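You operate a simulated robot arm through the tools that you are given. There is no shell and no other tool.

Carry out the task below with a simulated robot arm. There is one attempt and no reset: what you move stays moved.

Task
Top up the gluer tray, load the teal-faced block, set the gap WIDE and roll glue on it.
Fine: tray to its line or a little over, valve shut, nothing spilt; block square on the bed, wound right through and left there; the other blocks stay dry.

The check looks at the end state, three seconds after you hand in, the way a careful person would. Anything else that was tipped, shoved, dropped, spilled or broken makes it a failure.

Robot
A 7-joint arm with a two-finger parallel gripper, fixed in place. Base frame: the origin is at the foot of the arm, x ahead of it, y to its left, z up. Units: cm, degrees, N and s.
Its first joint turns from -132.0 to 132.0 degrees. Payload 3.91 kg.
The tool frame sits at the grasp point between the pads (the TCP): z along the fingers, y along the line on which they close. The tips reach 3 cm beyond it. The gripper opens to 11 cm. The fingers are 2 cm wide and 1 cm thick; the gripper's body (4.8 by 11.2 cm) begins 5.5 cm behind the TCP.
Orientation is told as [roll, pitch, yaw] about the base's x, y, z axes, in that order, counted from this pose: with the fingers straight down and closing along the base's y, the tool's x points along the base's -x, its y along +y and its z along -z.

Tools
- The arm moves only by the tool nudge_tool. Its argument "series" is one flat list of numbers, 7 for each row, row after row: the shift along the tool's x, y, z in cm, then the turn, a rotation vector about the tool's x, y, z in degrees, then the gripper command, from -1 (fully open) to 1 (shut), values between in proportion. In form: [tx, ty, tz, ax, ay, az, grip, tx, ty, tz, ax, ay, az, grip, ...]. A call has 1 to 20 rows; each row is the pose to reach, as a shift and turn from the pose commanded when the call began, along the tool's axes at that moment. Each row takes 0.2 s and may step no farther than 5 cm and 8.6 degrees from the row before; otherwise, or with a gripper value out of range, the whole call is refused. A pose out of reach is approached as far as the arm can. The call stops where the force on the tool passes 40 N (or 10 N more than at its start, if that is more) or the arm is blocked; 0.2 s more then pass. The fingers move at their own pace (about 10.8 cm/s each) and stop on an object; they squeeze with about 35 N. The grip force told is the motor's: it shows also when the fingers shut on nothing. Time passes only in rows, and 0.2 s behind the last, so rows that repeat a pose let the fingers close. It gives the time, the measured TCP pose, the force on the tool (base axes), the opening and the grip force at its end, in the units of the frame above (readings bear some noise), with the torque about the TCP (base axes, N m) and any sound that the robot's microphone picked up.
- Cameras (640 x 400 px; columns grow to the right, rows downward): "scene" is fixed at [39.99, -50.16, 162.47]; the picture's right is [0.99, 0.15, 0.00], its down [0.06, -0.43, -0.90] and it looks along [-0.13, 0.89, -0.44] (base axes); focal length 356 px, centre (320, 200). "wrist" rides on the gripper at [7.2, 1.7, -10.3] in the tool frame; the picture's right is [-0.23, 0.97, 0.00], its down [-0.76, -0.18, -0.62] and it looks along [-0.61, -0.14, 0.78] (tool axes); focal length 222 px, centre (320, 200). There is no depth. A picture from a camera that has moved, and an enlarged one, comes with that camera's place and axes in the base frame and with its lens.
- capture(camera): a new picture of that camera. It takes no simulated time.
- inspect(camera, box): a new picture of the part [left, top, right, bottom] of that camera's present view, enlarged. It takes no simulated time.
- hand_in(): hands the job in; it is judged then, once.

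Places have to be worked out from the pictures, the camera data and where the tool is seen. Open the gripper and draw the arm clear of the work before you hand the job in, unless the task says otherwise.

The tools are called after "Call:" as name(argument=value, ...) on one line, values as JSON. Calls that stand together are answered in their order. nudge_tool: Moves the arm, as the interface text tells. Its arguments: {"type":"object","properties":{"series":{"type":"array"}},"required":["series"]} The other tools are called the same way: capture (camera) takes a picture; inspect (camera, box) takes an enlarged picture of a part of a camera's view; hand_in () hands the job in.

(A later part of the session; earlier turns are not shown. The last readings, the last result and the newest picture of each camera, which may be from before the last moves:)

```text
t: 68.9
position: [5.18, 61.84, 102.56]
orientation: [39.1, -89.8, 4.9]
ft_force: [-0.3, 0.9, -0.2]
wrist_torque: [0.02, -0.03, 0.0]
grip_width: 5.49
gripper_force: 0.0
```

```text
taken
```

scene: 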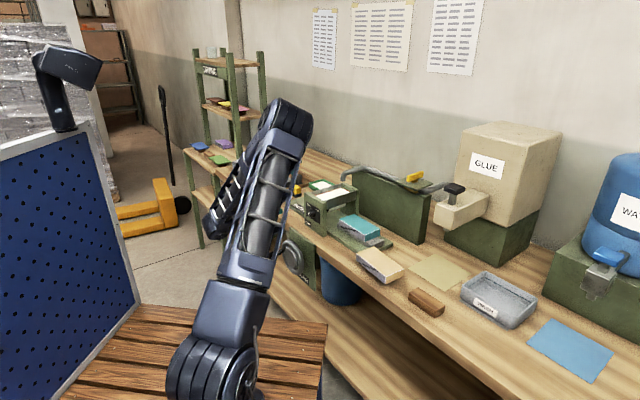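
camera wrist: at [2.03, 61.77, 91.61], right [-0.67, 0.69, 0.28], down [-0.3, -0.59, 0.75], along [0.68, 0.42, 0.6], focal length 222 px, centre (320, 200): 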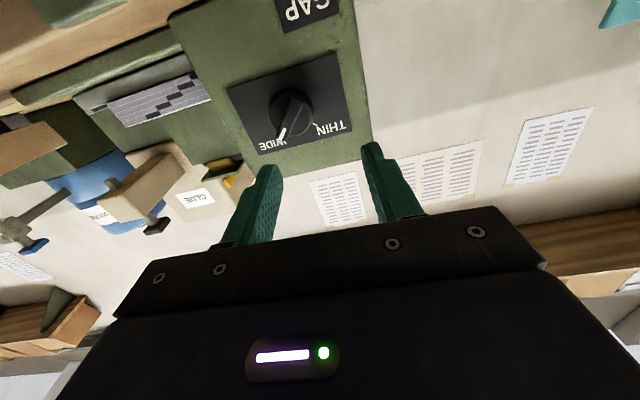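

Call:
nudge_tool(series=[0.2, 0.4, 0.2, 0, 8.18, 0, 0, 0.4, 0.8, 0.4, 0, 16.36, 0, 0, 0.7, 1.2, 0.7, 0, 24.5, 0, 0, 0.9, 1.6, 0.9, 0, 32.7, 0, 0, 1.2, 2, 1.1, 0, 40.9, 0, 0, 1.4, 2.5, 1.4, 0, 49.1, 0, 0, 1.7, 2.9, 1.6, 0, 57.3, 0, 0, 1.9, 3.3, 1.8, 0, 65.4, 0, 0, 2.1, 3.7, 2, 0, 73.6, 0, 0, 2.4, 4.1, 2.3, 0, 81.8, 0, 0, 2.6, 4.5, 2.5, 0, 90, 0, 0])

Call:
capture(camera="wrist")

Call:
capture(camera="scene")

```text
t: 71.3
position: [3.8, 66.71, 100.06]
orientation: [0.3, 0.2, 44.0]
ft_force: [0.2, 0.3, -0.1]
wrist_torque: [0.03, 0.02, 0.03]
grip_width: 5.52
gripper_force: 0.0
```

```text
taken
camera wrist: at [-2.44, 62.92, 110.54], right [-0.51, 0.86, 0.0], down [0.67, 0.4, 0.62], along [0.53, 0.32, -0.78], focal length 222 px, centre (320, 200)
```

wrist: 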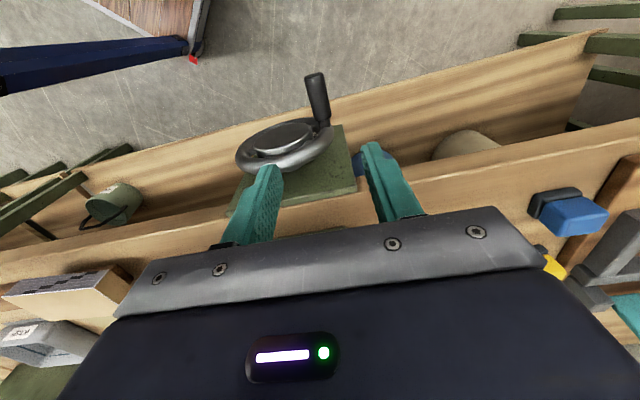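

```text
taken
```

scene: 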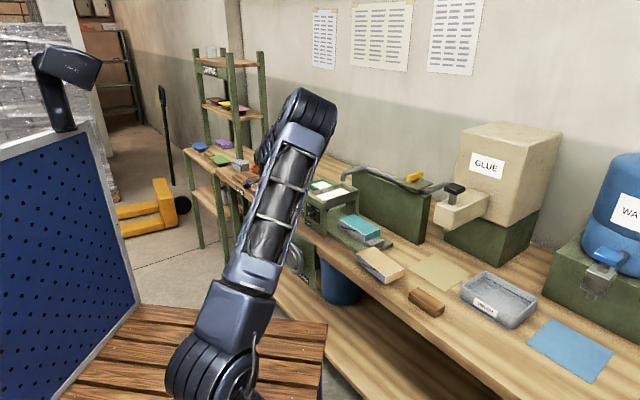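

Call:
inspect(camera="wrist", box=[220, 60, 380, 160])

Call:
inspect(camera="scene", box=[250, 235, 330, 285])

Call:
inspect(camera="scene", box=[300, 180, 396, 250])

```text
4.00 times, centred on (300, 110) of wrist
camera zoom: at [-2.44, 62.92, 110.54], right [-0.51, 0.86, 0.0], down [0.67, 0.4, 0.62], along [0.53, 0.32, -0.78], focal length 888 px, centre (400, 560)
```

zoom: 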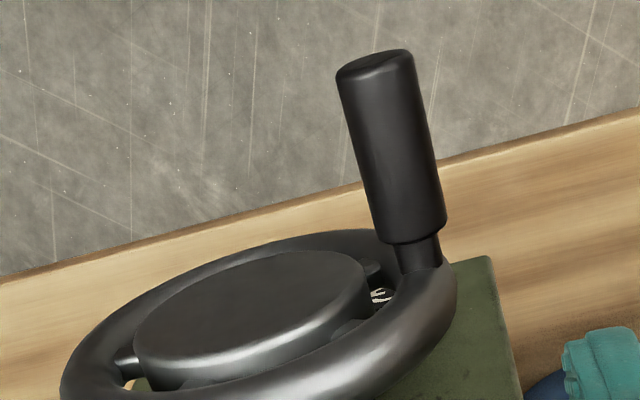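

```text
8.00 times, centred on (290, 260) of scene
camera zoom: at [39.99, -50.16, 162.47], right [0.99, 0.15, 0.0], down [0.06, -0.43, -0.9], along [-0.13, 0.89, -0.44], focal length 2849 px, centre (560, -280)
```

zoom: 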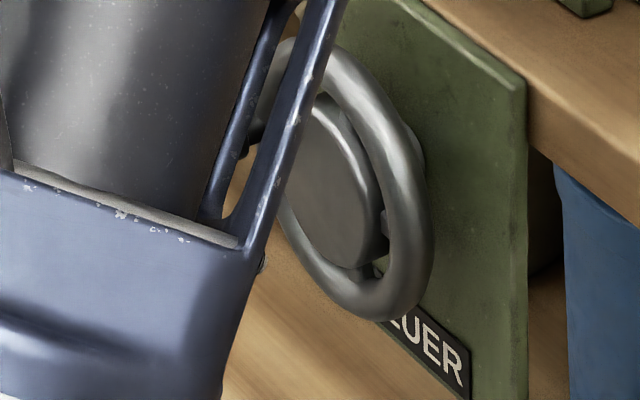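

```text
5.71 times, centred on (348, 215) of scene
camera zoom: at [39.99, -50.16, 162.47], right [0.99, 0.15, 0.0], down [0.06, -0.43, -0.9], along [-0.13, 0.89, -0.44], focal length 2035 px, centre (160, 114)
```

zoom: 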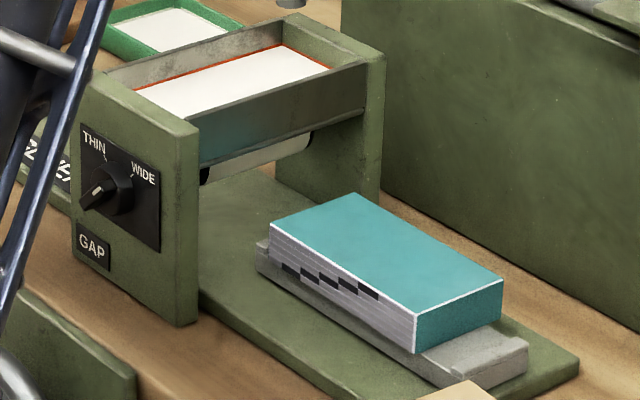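

The roller has lifted with WIDE set, and the block is still in place on the bed. My wheel-centre estimates disagree by about 2 cm, so I'm taking a more frontal look at the wheel before touching it.

Call:
nudge_tool(series=[2.7, -1.5, 1, 0, -5, 0, -0.5, 5.4, -3, 2, 0, -10, 0, -1, 8.1, -4.6, 3, 0, -15, 0, -1, 10.7, -6.1, 4, 0, -20, 0, -1])

Call:
capture(camera="wrist")

Call:
inspect(camera="wrist", box=[230, 90, 422, 210])

```text
t: 72.3
position: [0.29, 55.06, 95.96]
orientation: [0.2, -19.9, 43.8]
ft_force: [0.6, 0.6, 0.7]
wrist_torque: [-0.05, 0.05, 0.04]
grip_width: 10.99
gripper_force: 0.0
```

```text
taken
camera wrist: at [-8.1, 48.97, 103.42], right [-0.52, 0.85, 0.08], down [0.49, 0.22, 0.84], along [0.7, 0.48, -0.53], focal length 222 px, centre (320, 200)
```

wrist: 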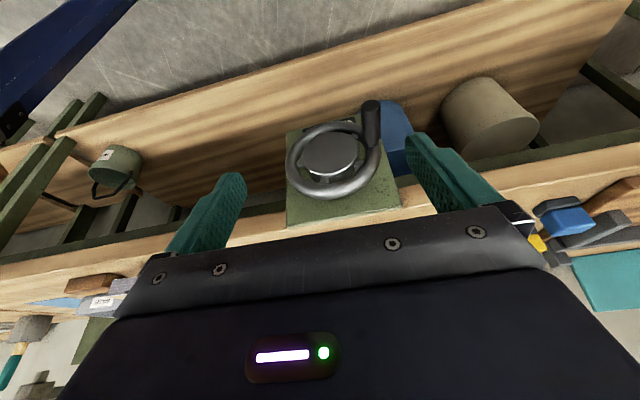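

```text
3.33 times, centred on (326, 150) of wrist
camera zoom: at [-8.1, 48.97, 103.42], right [-0.52, 0.85, 0.08], down [0.49, 0.22, 0.84], along [0.7, 0.48, -0.53], focal length 740 px, centre (300, 367)
```

zoom: 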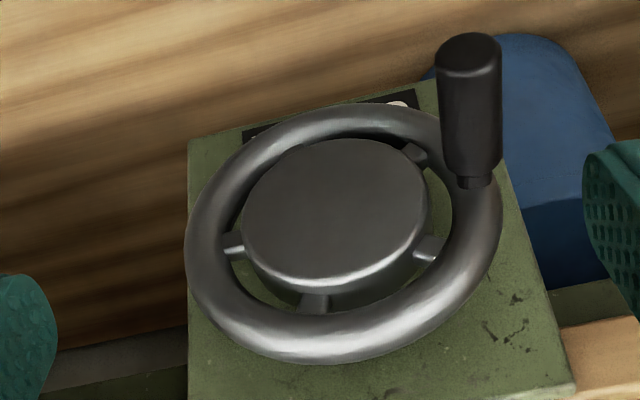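

That view puts the wheel centre at s≈-39.1, z≈79, with the handle at (s≈-45.3, z≈80), radius about 6.3–6.5 and just above 9 o'clock. I'm returning upright above the handle.

Call:
nudge_tool(series=[-2.8, 1.4, -0.05, 0, 5, 0, -0.5, -5.65, 2.84, -0.1, 0, 10, 0, -0.1, -8.5, 4.26, -0.15, 0, 15, 0, -0.1, -11.3, 5.68, -0.2, 0, 20, 0, -0.1])

Call:
inspect(camera="wrist", box=[220, 60, 420, 185])

```text
t: 73.3
position: [4.06, 66.34, 100.15]
orientation: [0.1, 0.1, 43.9]
ft_force: [0.0, -0.1, 0.5]
wrist_torque: [0.03, -0.05, -0.02]
grip_width: 6.05
gripper_force: 0.0
```

```text
3.20 times, centred on (320, 122) of wrist
camera zoom: at [-2.28, 62.56, 110.65], right [-0.51, 0.86, 0.0], down [0.67, 0.4, 0.62], along [0.53, 0.32, -0.78], focal length 711 px, centre (320, 448)
```

zoom: 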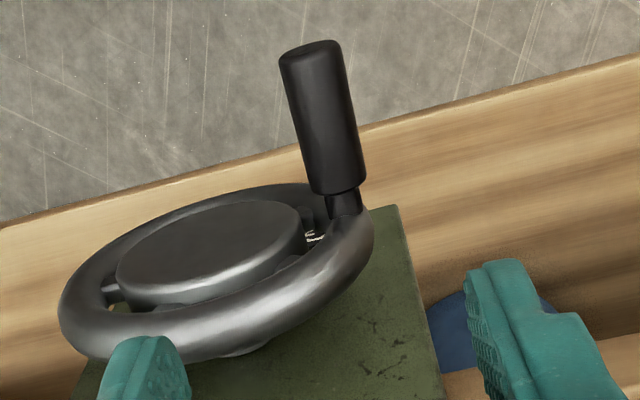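

The handle lies centred directly below the fingers. I'm descending around it.

Call:
nudge_tool(series=[0, 0, 4.5, 0, 0, 0, -0.1, 0, 0, 9, 0, 0, 0, -0.1, 0, 0, 13, 0, 0, 0, -0.1, 0, 0, 16.5, 0, 0, 0, -0.1, 0, 0, 18.5, 0, 0, 0, -0.1, 0, 0, 19.8, 0, 0, 0, -0.1])

Call:
capture(camera="wrist")

Call:
capture(camera="scene")

```text
t: 74.7
position: [3.93, 66.3, 80.14]
orientation: [0.2, 0.1, 44.0]
ft_force: [0.3, 0.5, -0.2]
wrist_torque: [-0.02, 0.02, 0.03]
grip_width: 6.08
gripper_force: 0.0
```

```text
taken
camera wrist: at [-2.31, 62.51, 90.72], right [-0.51, 0.86, 0.0], down [0.67, 0.4, 0.62], along [0.53, 0.32, -0.78], focal length 222 px, centre (320, 200)
```

wrist: 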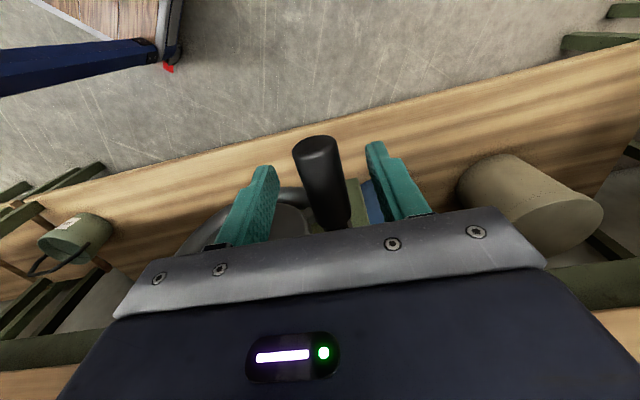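

```text
taken
```

scene: 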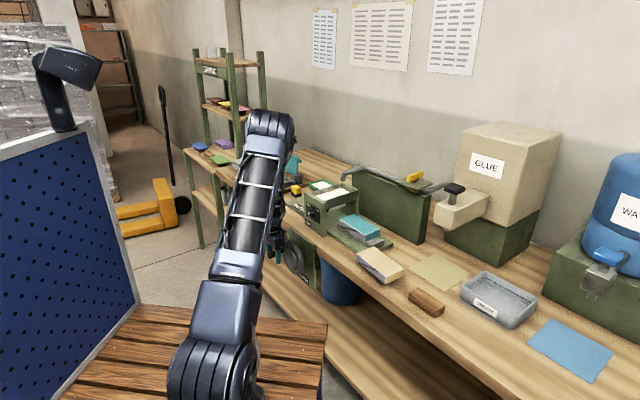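

The handle is centred between the fingers and the gluer is in clear view of the scene camera. I'm closing on the handle.

Call:
nudge_tool(series=[0, 0, 0, 0, 0, 0, 0.3, 0, 0, 0, 0, 0, 0, 0.7, 0, 0, 0, 0, 0, 0, 1, 0, 0, 0, 0, 0, 0, 1])

Call:
inspect(camera="scene", box=[240, 220, 336, 280])

Call:
capture(camera="wrist")

```text
t: 75.7
position: [3.77, 66.62, 80.29]
orientation: [0.3, -0.1, 44.0]
ft_force: [-18.5, 33.0, 0.9]
wrist_torque: [0.49, -0.1, 1.04]
grip_width: 2.5
gripper_force: 45.2
```

```text
6.67 times, centred on (288, 250) of scene
camera zoom: at [39.99, -50.16, 162.47], right [0.99, 0.15, 0.0], down [0.06, -0.43, -0.9], along [-0.13, 0.89, -0.44], focal length 2374 px, centre (533, -133)
```

zoom: 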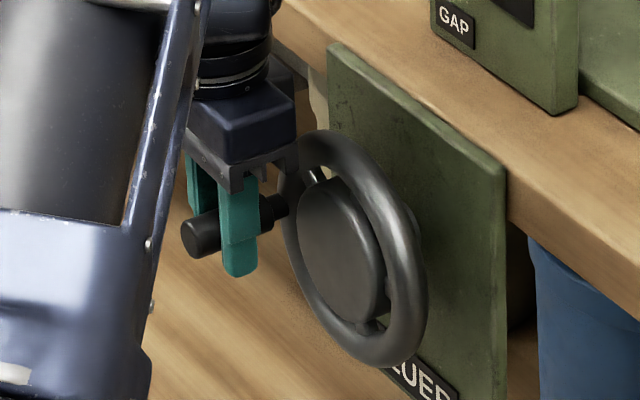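

```text
taken
camera wrist: at [-2.46, 62.63, 90.78], right [-0.51, 0.86, 0.01], down [0.67, 0.4, 0.62], along [0.53, 0.32, -0.78], focal length 222 px, centre (320, 200)
```

wrist: 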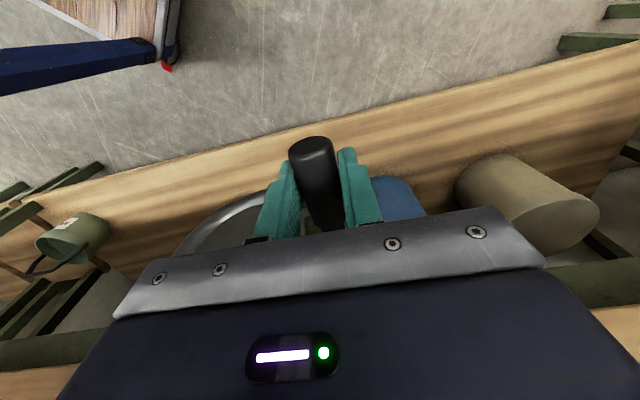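

The handle sits about 0.25 cm further left than my TCP (37 N side force). I'm shifting to centre on it and release the load.

Call:
nudge_tool(series=[0, 0.22, 0, 0, 0, 0, 1, 0, 0.22, 0, 0, 0, 0, 1])

Call:
inspect(camera="scene", box=[300, 180, 396, 250])

```text
t: 76.3
position: [3.73, 66.54, 80.13]
orientation: [0.2, 0.2, 43.9]
ft_force: [-14.9, 19.8, 5.9]
wrist_torque: [-0.11, -0.06, 0.95]
grip_width: 2.47
gripper_force: 45.2
```

```text
5.71 times, centred on (348, 215) of scene
camera zoom: at [39.99, -50.16, 162.47], right [0.99, 0.15, 0.0], down [0.06, -0.43, -0.9], along [-0.13, 0.89, -0.44], focal length 2035 px, centre (160, 114)
```

zoom: 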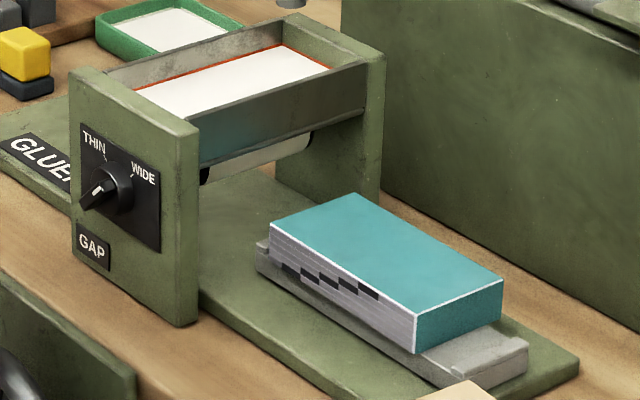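

Call:
nudge_tool(series=[0, 0.16, 0, 0, 0, 0, 1, 0, 0.12, -0.5, 0, 0, 0, 1, 0, 0.0, -1.1, 0, 0, 0, 1])

Call:
inspect(camera="scene", box=[300, 180, 396, 250])

Call:
inspect(camera="scene", box=[240, 220, 336, 280])

```text
t: 77.1
position: [3.9, 66.43, 81.2]
orientation: [0.1, 0.2, 43.9]
ft_force: [-1.2, 1.6, -7.0]
wrist_torque: [0.43, 0.1, 0.79]
grip_width: 2.47
gripper_force: 45.3
```

```text
5.71 times, centred on (348, 215) of scene
camera zoom: at [39.99, -50.16, 162.47], right [0.99, 0.15, 0.0], down [0.06, -0.43, -0.9], along [-0.13, 0.89, -0.44], focal length 2035 px, centre (160, 114)
```

zoom: 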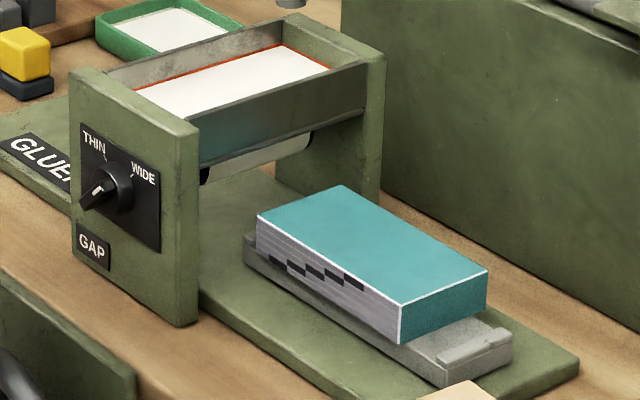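

```text
6.67 times, centred on (288, 250) of scene
camera zoom: at [39.99, -50.16, 162.47], right [0.99, 0.15, 0.0], down [0.06, -0.43, -0.9], along [-0.13, 0.89, -0.44], focal length 2374 px, centre (533, -133)
```

zoom: 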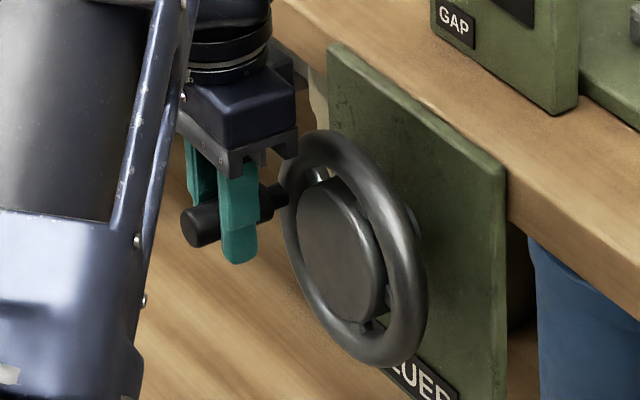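

Lifting the handle (clockwise) moved the bed towards the roller by about 1.5 cm for 10°, which is the right direction. From the two points I get centre (-39.15, 79.1) and R≈6.5. I'm continuing along the arc in small sections.

Call:
nudge_tool(series=[0, -0.25, -0.6, 0, 0, 0, 1, 0, -0.53, -1.17, 0, 0, 0, 1, 0, -0.84, -1.65, 0, 0, 0, 1, 0, -1.18, -2.1, 0, 0, 0, 1])

Call:
inspect(camera="scene", box=[300, 180, 396, 250])

```text
t: 78.1
position: [4.28, 65.95, 83.66]
orientation: [0.6, -0.1, 44.0]
ft_force: [0.0, 2.9, -3.3]
wrist_torque: [0.43, -0.25, 0.97]
grip_width: 2.49
gripper_force: 44.8
stopped in row 4: the force on the tool passed its limit at 61 N (the readings are from after the stop); the commanded pose is now the measured one
```

```text
5.71 times, centred on (348, 215) of scene
camera zoom: at [39.99, -50.16, 162.47], right [0.99, 0.15, 0.0], down [0.06, -0.43, -0.9], along [-0.13, 0.89, -0.44], focal length 2035 px, centre (160, 114)
```

zoom: 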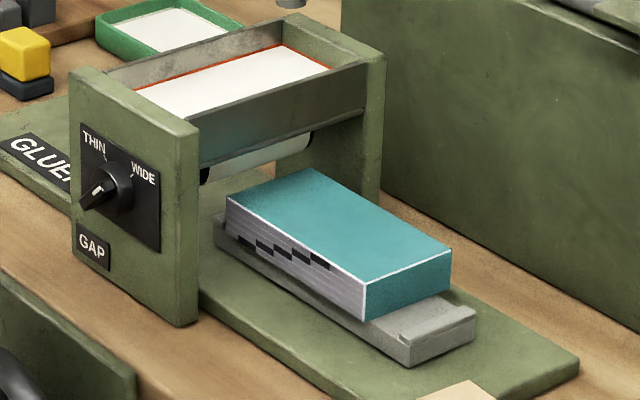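

Call:
inspect(camera="scene", box=[240, 215, 336, 275])

Call:
capture(camera="wrist")

Call:
inspect(camera="scene", box=[318, 195, 366, 225])

```text
6.67 times, centred on (288, 245) of scene
camera zoom: at [39.99, -50.16, 162.47], right [0.99, 0.15, 0.0], down [0.06, -0.43, -0.9], along [-0.13, 0.89, -0.44], focal length 2374 px, centre (533, -100)
```

zoom: 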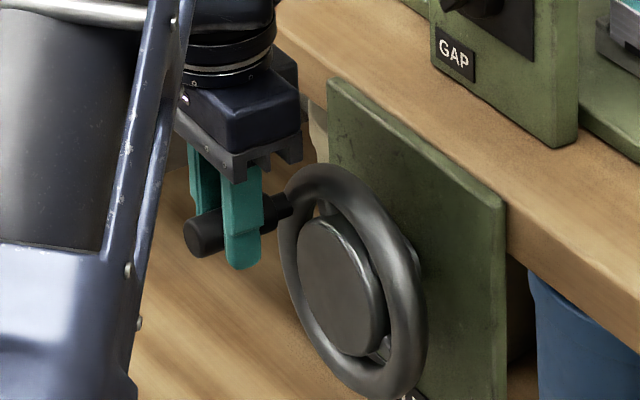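

```text
taken
camera wrist: at [-1.92, 62.06, 94.15], right [-0.51, 0.86, 0.01], down [0.68, 0.4, 0.62], along [0.53, 0.33, -0.78], focal length 222 px, centre (320, 200)
```

wrist: 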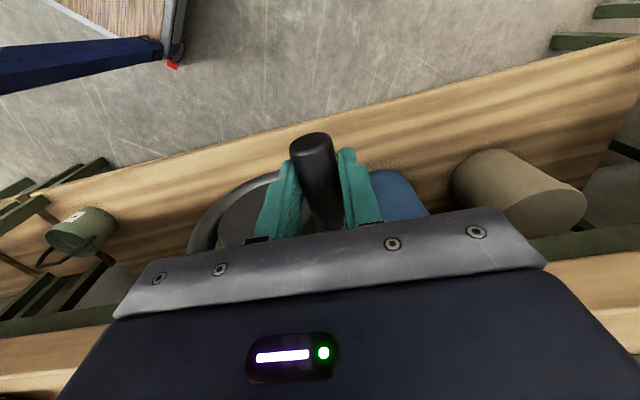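

```text
13.33 times, centred on (342, 210) of scene
camera zoom: at [39.99, -50.16, 162.47], right [0.99, 0.15, 0.0], down [0.06, -0.43, -0.9], along [-0.13, 0.89, -0.44], focal length 4748 px, centre (27, 67)
```

zoom: 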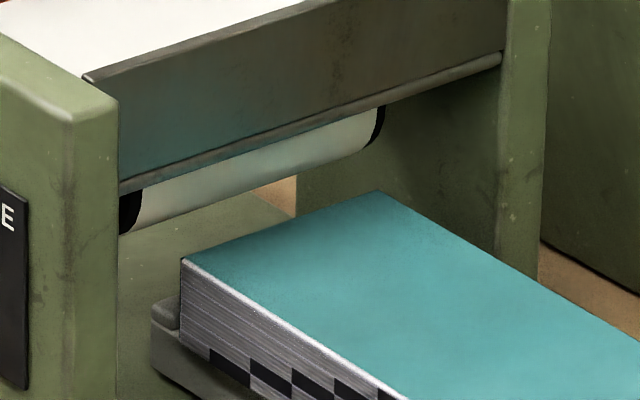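

The block hasn't reached the roller yet, so that force was my arc being off, and the pose reset to low force. Refitting gives centre ≈(-38.8, 79.4) and R≈6.9. I'm going on in smaller sections, following the force.

Call:
nudge_tool(series=[0, -0.3, -0.33, 0, 0, 0, 1, 0, -0.63, -0.64, 0, 0, 0, 1, 0, -0.92, -0.95, 0, 0, 0, 1])

```text
t: 79.0
position: [4.78, 65.63, 84.79]
orientation: [1.1, -0.3, 44.2]
ft_force: [-1.9, 2.5, -2.6]
wrist_torque: [0.21, -0.05, 0.85]
grip_width: 2.47
gripper_force: 44.5
stopped in row 3: the force on the tool passed its limit at 42 N (the readings are from after the stop); the commanded pose is now the measured one
```

The handle wants to slide in the grip as it rises, so a rigid grip fights the circle. I'll loosen the fingers to a loose cage and look where the handle sits.

Call:
nudge_tool(series=[0, 0, 0, 0, 0, 0, 0.5, 0, 0, 0, 0, 0, 0, 0.42])

Call:
capture(camera="wrist")

Call:
inspect(camera="scene", box=[240, 210, 336, 270])

Call:
inspect(camera="scene", box=[300, 180, 396, 250])

```text
t: 79.6
position: [4.89, 65.46, 84.83]
orientation: [0.9, -0.2, 44.0]
ft_force: [-0.1, 1.1, 0.8]
wrist_torque: [0.0, 0.03, 0.05]
grip_width: 3.21
gripper_force: 0.1
```

```text
taken
camera wrist: at [-1.41, 61.49, 95.35], right [-0.51, 0.86, 0.02], down [0.68, 0.39, 0.62], along [0.53, 0.33, -0.78], focal length 222 px, centre (320, 200)
```

wrist: 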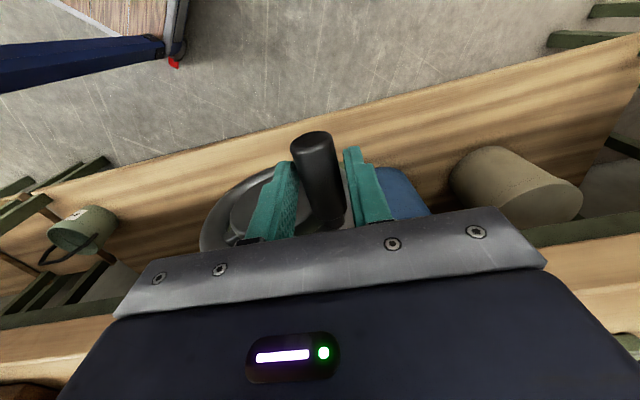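

```text
6.67 times, centred on (288, 240) of scene
camera zoom: at [39.99, -50.16, 162.47], right [0.99, 0.15, 0.0], down [0.06, -0.43, -0.9], along [-0.13, 0.89, -0.44], focal length 2374 px, centre (533, -67)
```

zoom: 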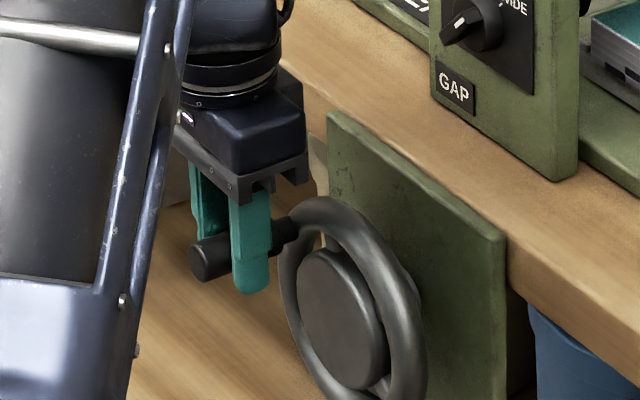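

```text
5.71 times, centred on (348, 215) of scene
camera zoom: at [39.99, -50.16, 162.47], right [0.99, 0.15, 0.0], down [0.06, -0.43, -0.9], along [-0.13, 0.89, -0.44], focal length 2035 px, centre (160, 114)
```

zoom: 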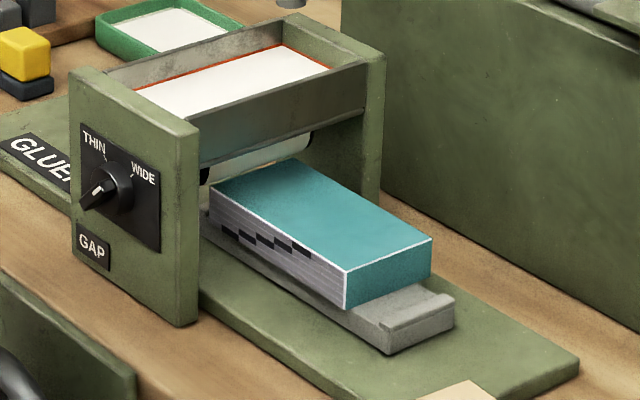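

The caged handle sits at about (s -43.95, z 84.06), which fits C=(-38.8, 79.4), R=6.9, at 42° past 9 o'clock. Over the top of the arc I'll push it along with the left finger from a loose cage, so it can rise and fall freely.

Call:
nudge_tool(series=[0, -0.5, -0.15, 0, 0, 0, 0.42, 0, -1.0, -0.3, 0, 0, 0, 0.42, 0, -1.4, -0.5, 0, 0, 0, 0.42, 0, -1.8, -0.7, 0, 0, 0, 0.42])

Call:
capture(camera="wrist")

Call:
inspect(camera="scene", box=[300, 180, 396, 250])

```text
t: 80.6
position: [6.04, 64.2, 85.45]
orientation: [0.7, -0.2, 43.9]
ft_force: [-4.9, 5.1, 2.7]
wrist_torque: [0.08, 0.04, 0.07]
grip_width: 3.56
gripper_force: 3.4
```

```text
taken
camera wrist: at [-0.1, 60.14, 95.97], right [-0.51, 0.86, 0.01], down [0.68, 0.39, 0.62], along [0.53, 0.33, -0.78], focal length 222 px, centre (320, 200)
```

wrist: 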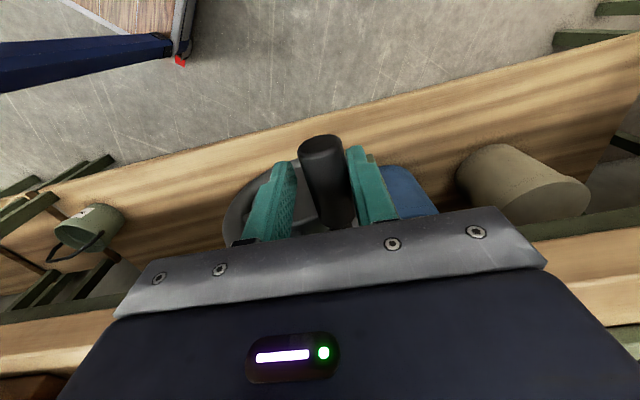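

```text
5.71 times, centred on (348, 215) of scene
camera zoom: at [39.99, -50.16, 162.47], right [0.99, 0.15, 0.0], down [0.06, -0.43, -0.9], along [-0.13, 0.89, -0.44], focal length 2035 px, centre (160, 114)
```

zoom: 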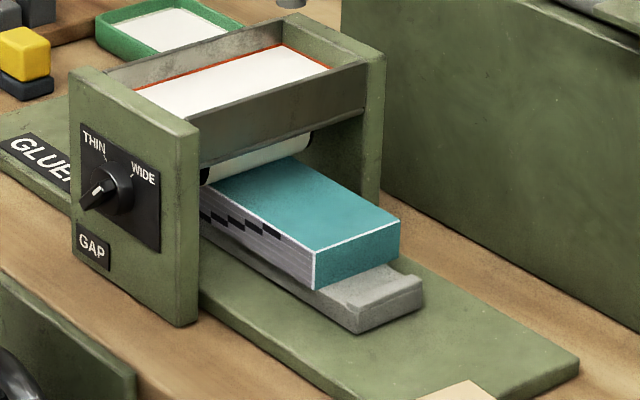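

It's winding smoothly with only about 7 N, and the block is entering under the roller. I'm continuing over the top of the arc.

Call:
nudge_tool(series=[0, -0.65, -0.25, 0, 0, 0, 0.42, 0, -1.3, -0.5, 0, 0, 0, 0.42, 0, -1.95, -0.8, 0, 0, 0, 0.42, 0, -2.6, -0.95, 0, 0, 0, 0.42, 0, -3.2, -1.05, 0, 0, 0, 0.42])

Call:
inspect(camera="scene", box=[290, 170, 386, 240])

Call:
capture(camera="wrist")

```text
t: 81.8
position: [8.26, 61.97, 86.53]
orientation: [0.9, -0.1, 44.1]
ft_force: [-1.0, 1.4, -0.8]
wrist_torque: [0.05, 0.0, 0.0]
grip_width: 3.31
gripper_force: 0.7
```

```text
5.71 times, centred on (338, 205) of scene
camera zoom: at [39.99, -50.16, 162.47], right [0.99, 0.15, 0.0], down [0.06, -0.43, -0.9], along [-0.13, 0.89, -0.44], focal length 2035 px, centre (217, 171)
```

zoom: 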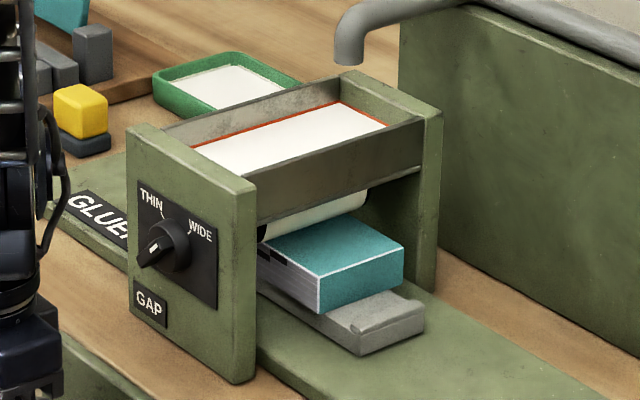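

```text
taken
camera wrist: at [2.13, 57.87, 97.05], right [-0.51, 0.86, 0.02], down [0.68, 0.39, 0.62], along [0.53, 0.33, -0.78], focal length 222 px, centre (320, 200)
```

wrist: 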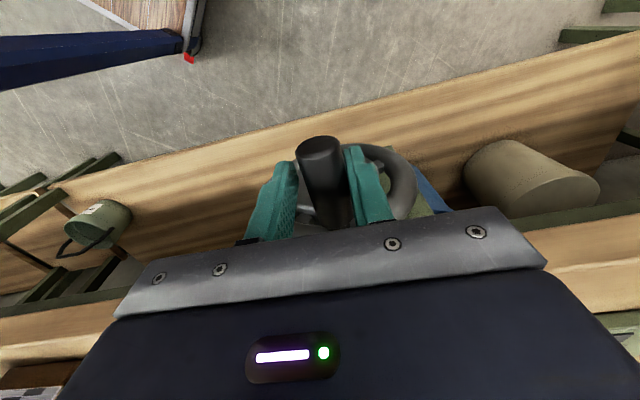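

Call:
nudge_tool(series=[0, -0.6, 0, 0, 0, 0, 0.42, 0, -1.2, 0.05, 0, 0, 0, 0.42, 0, -1.8, 0.12, 0, 0, 0, 0.42, 0, -2.4, 0.22, 0, 0, 0, 0.42, 0, -3.0, 0.4, 0, 0, 0, 0.42, 0, -3.6, 0.62, 0, 0, 0, 0.42])

Call:
inspect(camera="scene", box=[290, 170, 386, 240])

Call:
capture(camera="wrist")

```text
t: 83.2
position: [10.69, 59.36, 85.83]
orientation: [0.9, -0.2, 44.1]
ft_force: [-1.7, 0.8, -0.8]
wrist_torque: [-0.05, 0.01, 0.08]
grip_width: 3.26
gripper_force: 0.9
```

```text
5.71 times, centred on (338, 205) of scene
camera zoom: at [39.99, -50.16, 162.47], right [0.99, 0.15, 0.0], down [0.06, -0.43, -0.9], along [-0.13, 0.89, -0.44], focal length 2035 px, centre (217, 171)
```

zoom: 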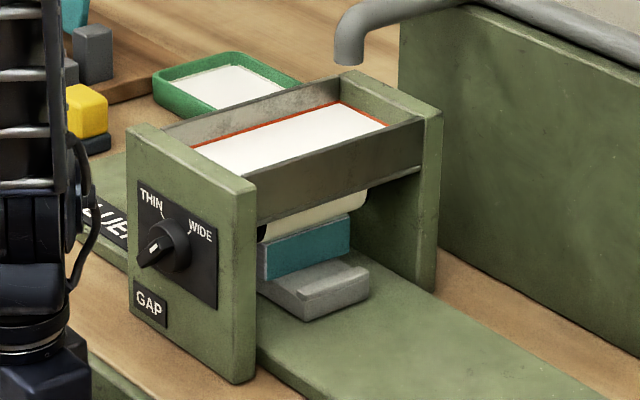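

```text
taken
camera wrist: at [4.6, 55.28, 96.31], right [-0.51, 0.86, 0.02], down [0.68, 0.39, 0.62], along [0.53, 0.33, -0.78], focal length 222 px, centre (320, 200)
```

wrist: 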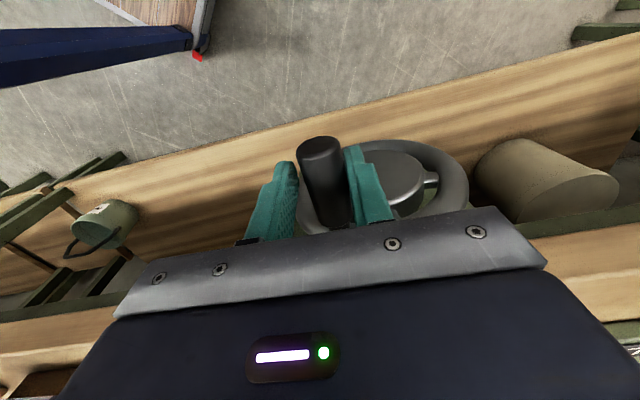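

Call:
nudge_tool(series=[0, -0.5, 0.2, 0, 0, 0, 0.42, 0, -1.0, 0.5, 0, 0, 0, 0.42, 0, -1.5, 0.85, 0, 0, 0, 0.42, 0, -2.0, 1.3, 0, 0, 0, 0.42, 0, -2.35, 1.65, 0, 0, 0, 0.42])

Call:
inspect(camera="scene", box=[280, 170, 376, 240])

Call:
capture(camera="wrist")

Call:
capture(camera="scene")

```text
t: 84.4
position: [12.36, 57.72, 84.17]
orientation: [0.8, -0.2, 44.1]
ft_force: [-1.7, 3.4, -1.1]
wrist_torque: [0.04, -0.03, 0.03]
grip_width: 3.41
gripper_force: 2.5
```

```text
5.71 times, centred on (328, 205) of scene
camera zoom: at [39.99, -50.16, 162.47], right [0.99, 0.15, 0.0], down [0.06, -0.43, -0.9], along [-0.13, 0.89, -0.44], focal length 2035 px, centre (274, 171)
```

zoom: 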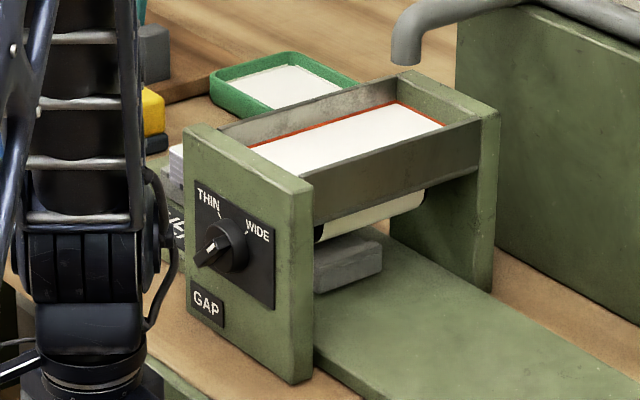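

```text
taken
camera wrist: at [6.19, 53.62, 94.63], right [-0.51, 0.86, 0.02], down [0.68, 0.39, 0.62], along [0.53, 0.33, -0.78], focal length 222 px, centre (320, 200)
```

wrist: 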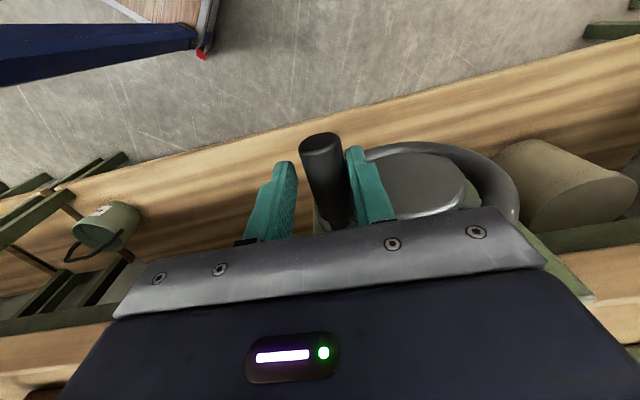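

```text
taken
```

scene: 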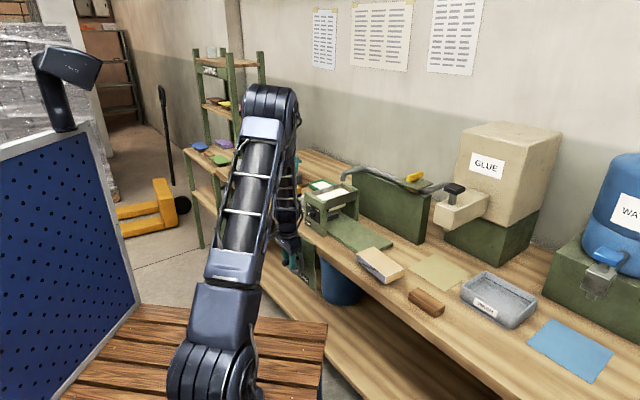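

The block has come right out from under the roller, with only the bed's trailing lip still beneath it. For the downward part of the arc I'm centring on the handle and closing on it again.

Call:
nudge_tool(series=[0, 0.25, 0, 0, 0, 0, 0.5, 0, 0.45, 0, 0, 0, 0, 0.8, 0, 0.45, 0, 0, 0, 0, 1, 0, 0.45, 0, 0, 0, 0, 1])

Call:
capture(camera="wrist")

```text
t: 85.4
position: [12.03, 58.05, 84.14]
orientation: [0.8, -0.2, 44.0]
ft_force: [-3.2, -3.2, -5.0]
wrist_torque: [-0.08, -0.15, 1.02]
grip_width: 2.47
gripper_force: 45.1
```

```text
taken
camera wrist: at [5.88, 53.93, 94.63], right [-0.51, 0.86, 0.02], down [0.68, 0.39, 0.62], along [0.53, 0.33, -0.78], focal length 222 px, centre (320, 200)
```

wrist: 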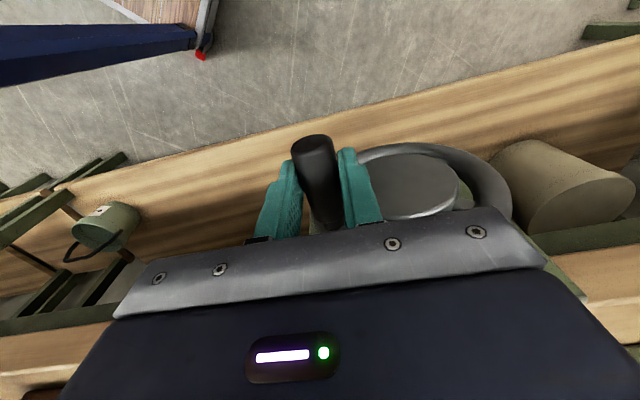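

Call:
nudge_tool(series=[0, -0.2, 0.22, 0, 0, 0, 1, 0, -0.38, 0.45, 0, 0, 0, 1, 0, -0.55, 0.68, 0, 0, 0, 1])

Call:
inspect(camera="scene", box=[280, 170, 376, 240])

```text
t: 86.2
position: [12.36, 57.64, 83.58]
orientation: [1.0, -0.3, 44.4]
ft_force: [-15.8, 10.9, 3.9]
wrist_torque: [1.09, 0.09, 0.97]
grip_width: 2.44
gripper_force: 45.4
```

```text
5.71 times, centred on (328, 205) of scene
camera zoom: at [39.99, -50.16, 162.47], right [0.99, 0.15, 0.0], down [0.06, -0.43, -0.9], along [-0.13, 0.89, -0.44], focal length 2035 px, centre (274, 171)
```

zoom: 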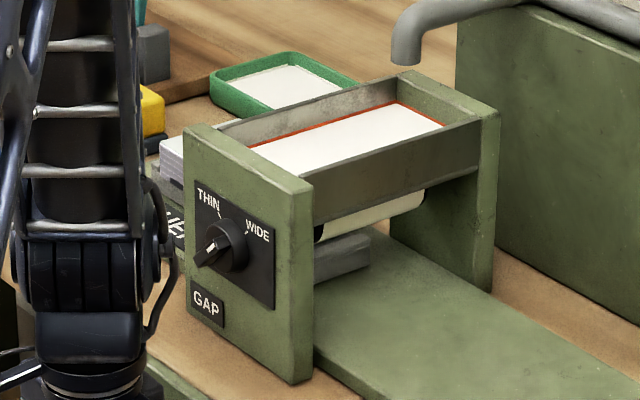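

The bed is still moving. I'm trimming 0.1 cm inward for the side force and continuing down the arc.

Call:
nudge_tool(series=[0, 0.0, 0.25, 0, 0, 0, 1, 0, -0.15, 0.5, 0, 0, 0, 1, 0, -0.28, 0.75, 0, 0, 0, 1, 0, -0.4, 1.05, 0, 0, 0, 1])

Call:
inspect(camera="scene", box=[270, 165, 366, 235])

```text
t: 87.2
position: [12.58, 57.48, 82.44]
orientation: [1.1, -0.3, 44.1]
ft_force: [-23.8, 19.1, -1.1]
wrist_torque: [0.79, 0.21, 0.93]
grip_width: 2.49
gripper_force: 44.7
```

```text
5.71 times, centred on (318, 200) of scene
camera zoom: at [39.99, -50.16, 162.47], right [0.99, 0.15, 0.0], down [0.06, -0.43, -0.9], along [-0.13, 0.89, -0.44], focal length 2035 px, centre (331, 200)
```

zoom: 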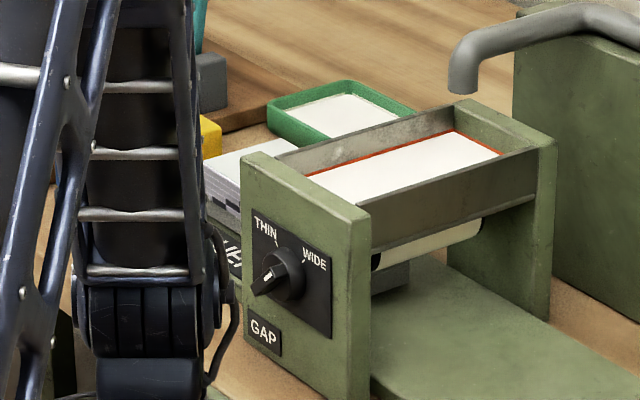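

The block is emerging on the far side with a white, glued top. I'm trimming inward again and continuing.

Call:
nudge_tool(series=[0, 0.12, 0.1, 0, 0, 0, 1, 0, 0.12, 0.35, 0, 0, 0, 1, 0, 0.08, 0.6, 0, 0, 0, 1, 0, 0.03, 0.9, 0, 0, 0, 1])

Call:
inspect(camera="scene", box=[270, 165, 366, 235])

```text
t: 88.2
position: [12.69, 57.37, 81.47]
orientation: [0.9, -0.2, 44.1]
ft_force: [-9.7, 5.6, 9.5]
wrist_torque: [0.71, 0.33, 0.86]
grip_width: 2.48
gripper_force: 45.0
```

```text
5.71 times, centred on (318, 200) of scene
camera zoom: at [39.99, -50.16, 162.47], right [0.99, 0.15, 0.0], down [0.06, -0.43, -0.9], along [-0.13, 0.89, -0.44], focal length 2035 px, centre (331, 200)
```

zoom: 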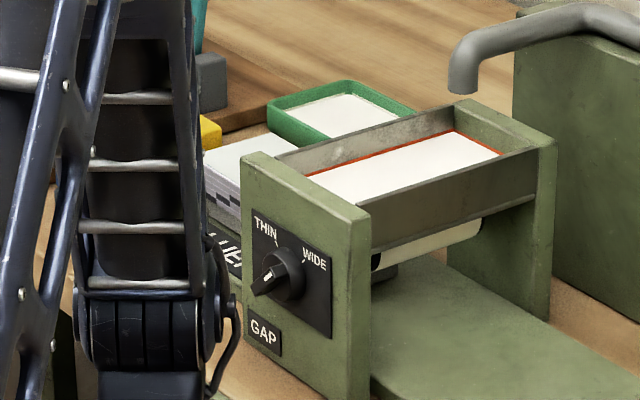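

Call:
nudge_tool(series=[0, 0.05, 0.3, 0, 0, 0, 1, 0, 0.04, 0.6, 0, 0, 0, 1, 0, 0.03, 0.9, 0, 0, 0, 1, 0, 0.03, 1.2, 0, 0, 0, 1])

Call:
inspect(camera="scene", box=[270, 165, 366, 235])

Call:
capture(camera="wrist")

```text
t: 88.9
position: [12.81, 57.4, 81.1]
orientation: [0.9, -0.3, 44.0]
ft_force: [0.5, -8.6, 14.1]
wrist_torque: [-0.42, 0.14, 1.04]
grip_width: 2.44
gripper_force: 44.8
stopped in row 3: the force on the tool passed its limit at 41 N (the readings are from after the stop); the commanded pose is now the measured one
```

```text
5.71 times, centred on (318, 200) of scene
camera zoom: at [39.99, -50.16, 162.47], right [0.99, 0.15, 0.0], down [0.06, -0.43, -0.9], along [-0.13, 0.89, -0.44], focal length 2035 px, centre (331, 200)
```

zoom: 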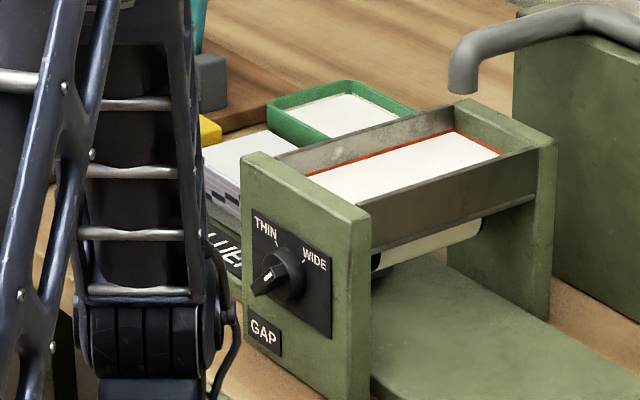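

```text
taken
camera wrist: at [6.51, 53.31, 91.5], right [-0.51, 0.86, 0.02], down [0.68, 0.39, 0.62], along [0.53, 0.33, -0.78], focal length 222 px, centre (320, 200)
```

wrist: 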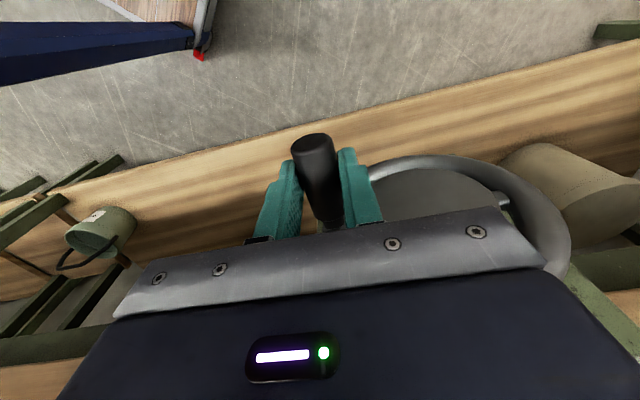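

It met resistance at z≈81. I'm pushing down gently once more to tell an end stop from an arc mismatch.

Call:
nudge_tool(series=[0, 0, 0.1, 0, 0, 0, 1, 0, 0, 0.2, 0, 0, 0, 1, 0, 0, 0.3, 0, 0, 0, 1])

Call:
inspect(camera="scene", box=[270, 165, 366, 235])

```text
t: 89.4
position: [12.73, 57.26, 80.92]
orientation: [1.0, -0.3, 44.1]
ft_force: [0.5, -10.4, 14.0]
wrist_torque: [-0.4, 0.16, 1.06]
grip_width: 2.48
gripper_force: 45.2
stopped in row 2: the force on the tool passed its limit at 42 N (the readings are from after the stop); the commanded pose is now the measured one
```

```text
5.71 times, centred on (318, 200) of scene
camera zoom: at [39.99, -50.16, 162.47], right [0.99, 0.15, 0.0], down [0.06, -0.43, -0.9], along [-0.13, 0.89, -0.44], focal length 2035 px, centre (331, 200)
```

zoom: 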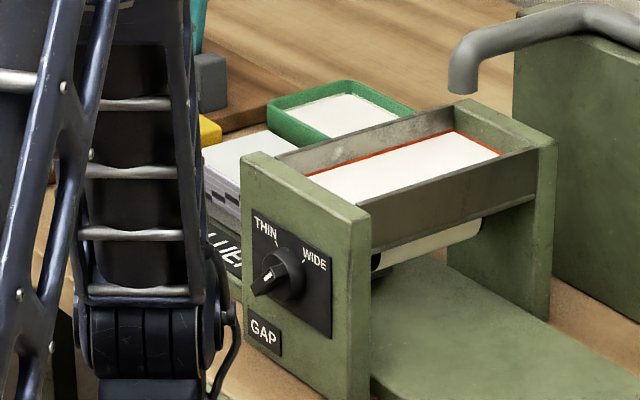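

The bed no longer moves and the handle is on a hard stop, after about 27 cm of travel. I'm releasing the handle, rising clear, and then inspecting the block on the far side.

Call:
nudge_tool(series=[0, 0, -0.15, 0, 0, 0, 0.6, 0, 0, -0.15, 0, 0, 0, 0.2, 0, 0, -0.15, 0, 0, 0, 0, 0, 0, -3, 0, 0, 0, 0, 0, 0, -7, 0, 0, 0, 0, 0, 0, -11.5, 0, 0, 0, 0, 0, 0, -16, 0, 0, 0, 0, 0, 0, -20.5, 0, 0, 0, 0, 0, 0, -25, 0, 0, 0, 0])

Call:
capture(camera="wrist")

Call:
capture(camera="scene")

Call:
inspect(camera="scene", box=[250, 160, 370, 240])

```text
t: 91.4
position: [12.85, 57.18, 106.07]
orientation: [1.0, -0.3, 44.0]
ft_force: [0.3, 0.4, 0.0]
wrist_torque: [-0.01, -0.02, 0.01]
grip_width: 5.52
gripper_force: 0.1
```

```text
taken
camera wrist: at [6.79, 53.08, 116.56], right [-0.51, 0.86, 0.02], down [0.68, 0.39, 0.62], along [0.53, 0.33, -0.78], focal length 222 px, centre (320, 200)
```

wrist: 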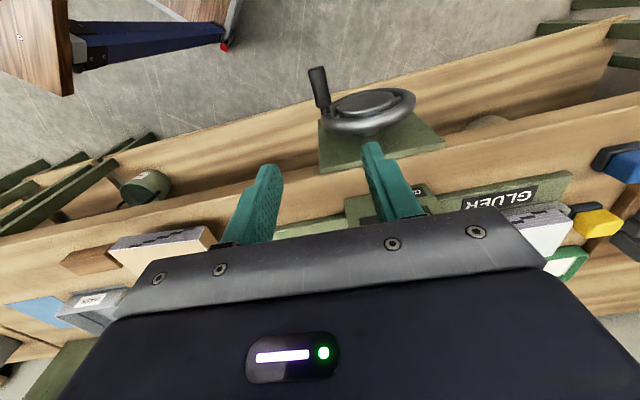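

```text
taken
```

scene: 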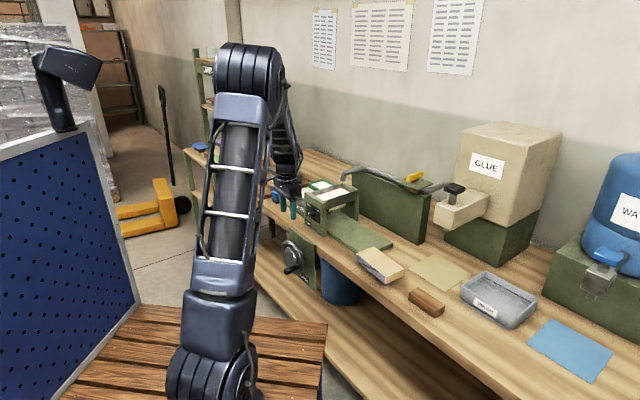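

```text
5.00 times, centred on (310, 200) of scene
camera zoom: at [39.99, -50.16, 162.47], right [0.99, 0.15, 0.0], down [0.06, -0.43, -0.9], along [-0.13, 0.89, -0.44], focal length 1780 px, centre (370, 200)
```

zoom: 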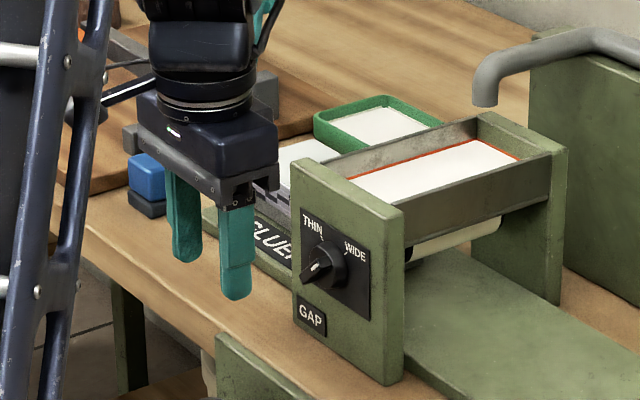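

Call:
nudge_tool(series=[0, 0, -5, 0, 0, 0, 0, 0, 0, -10, 0, 0, 0, 0, -3, 3, -12.5, 0, 0, 0, 0, -6, 6, -14.5, 0, 0, 0, 0, -9.2, 9.5, -15.5, 0, 0, 0, 0, -12.5, 13, -16, 0, 0, 0, 0, -15.8, 16.6, -16, 0, 0, 0, 0, -19.2, 20.2, -16, 0, 0, 0, 0])

Call:
capture(camera="wrist")

Call:
inspect(camera="wrist", box=[220, 40, 460, 190])

Call:
capture(camera="scene")

```text
t: 93.2
position: [12.82, 84.64, 122.6]
orientation: [1.0, -0.4, 44.1]
ft_force: [1.2, -0.5, 1.3]
wrist_torque: [0.07, 0.02, -0.02]
grip_width: 5.5
gripper_force: 0.1
```

```text
taken
camera wrist: at [6.65, 80.54, 133.06], right [-0.51, 0.86, 0.02], down [0.68, 0.39, 0.62], along [0.53, 0.33, -0.78], focal length 222 px, centre (320, 200)
```

wrist: 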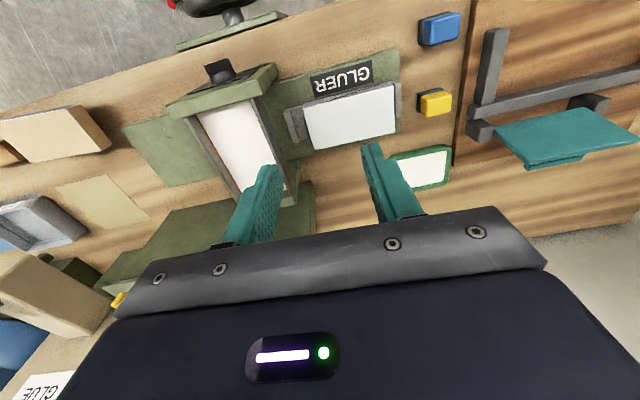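

```text
2.67 times, centred on (340, 115) of wrist
camera zoom: at [6.65, 80.54, 133.06], right [-0.51, 0.86, 0.02], down [0.68, 0.39, 0.62], along [0.53, 0.33, -0.78], focal length 592 px, centre (267, 427)
```

zoom: 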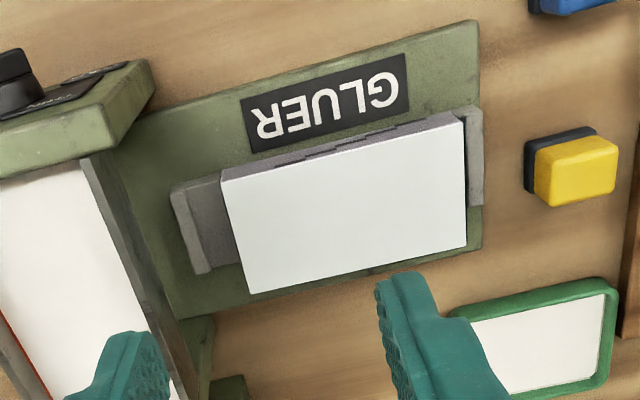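

```text
taken
```

scene: 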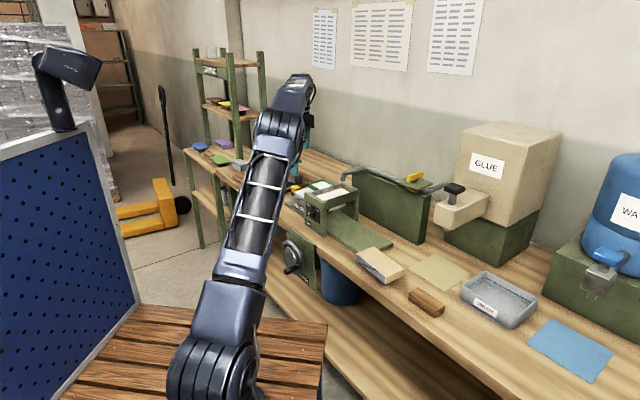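

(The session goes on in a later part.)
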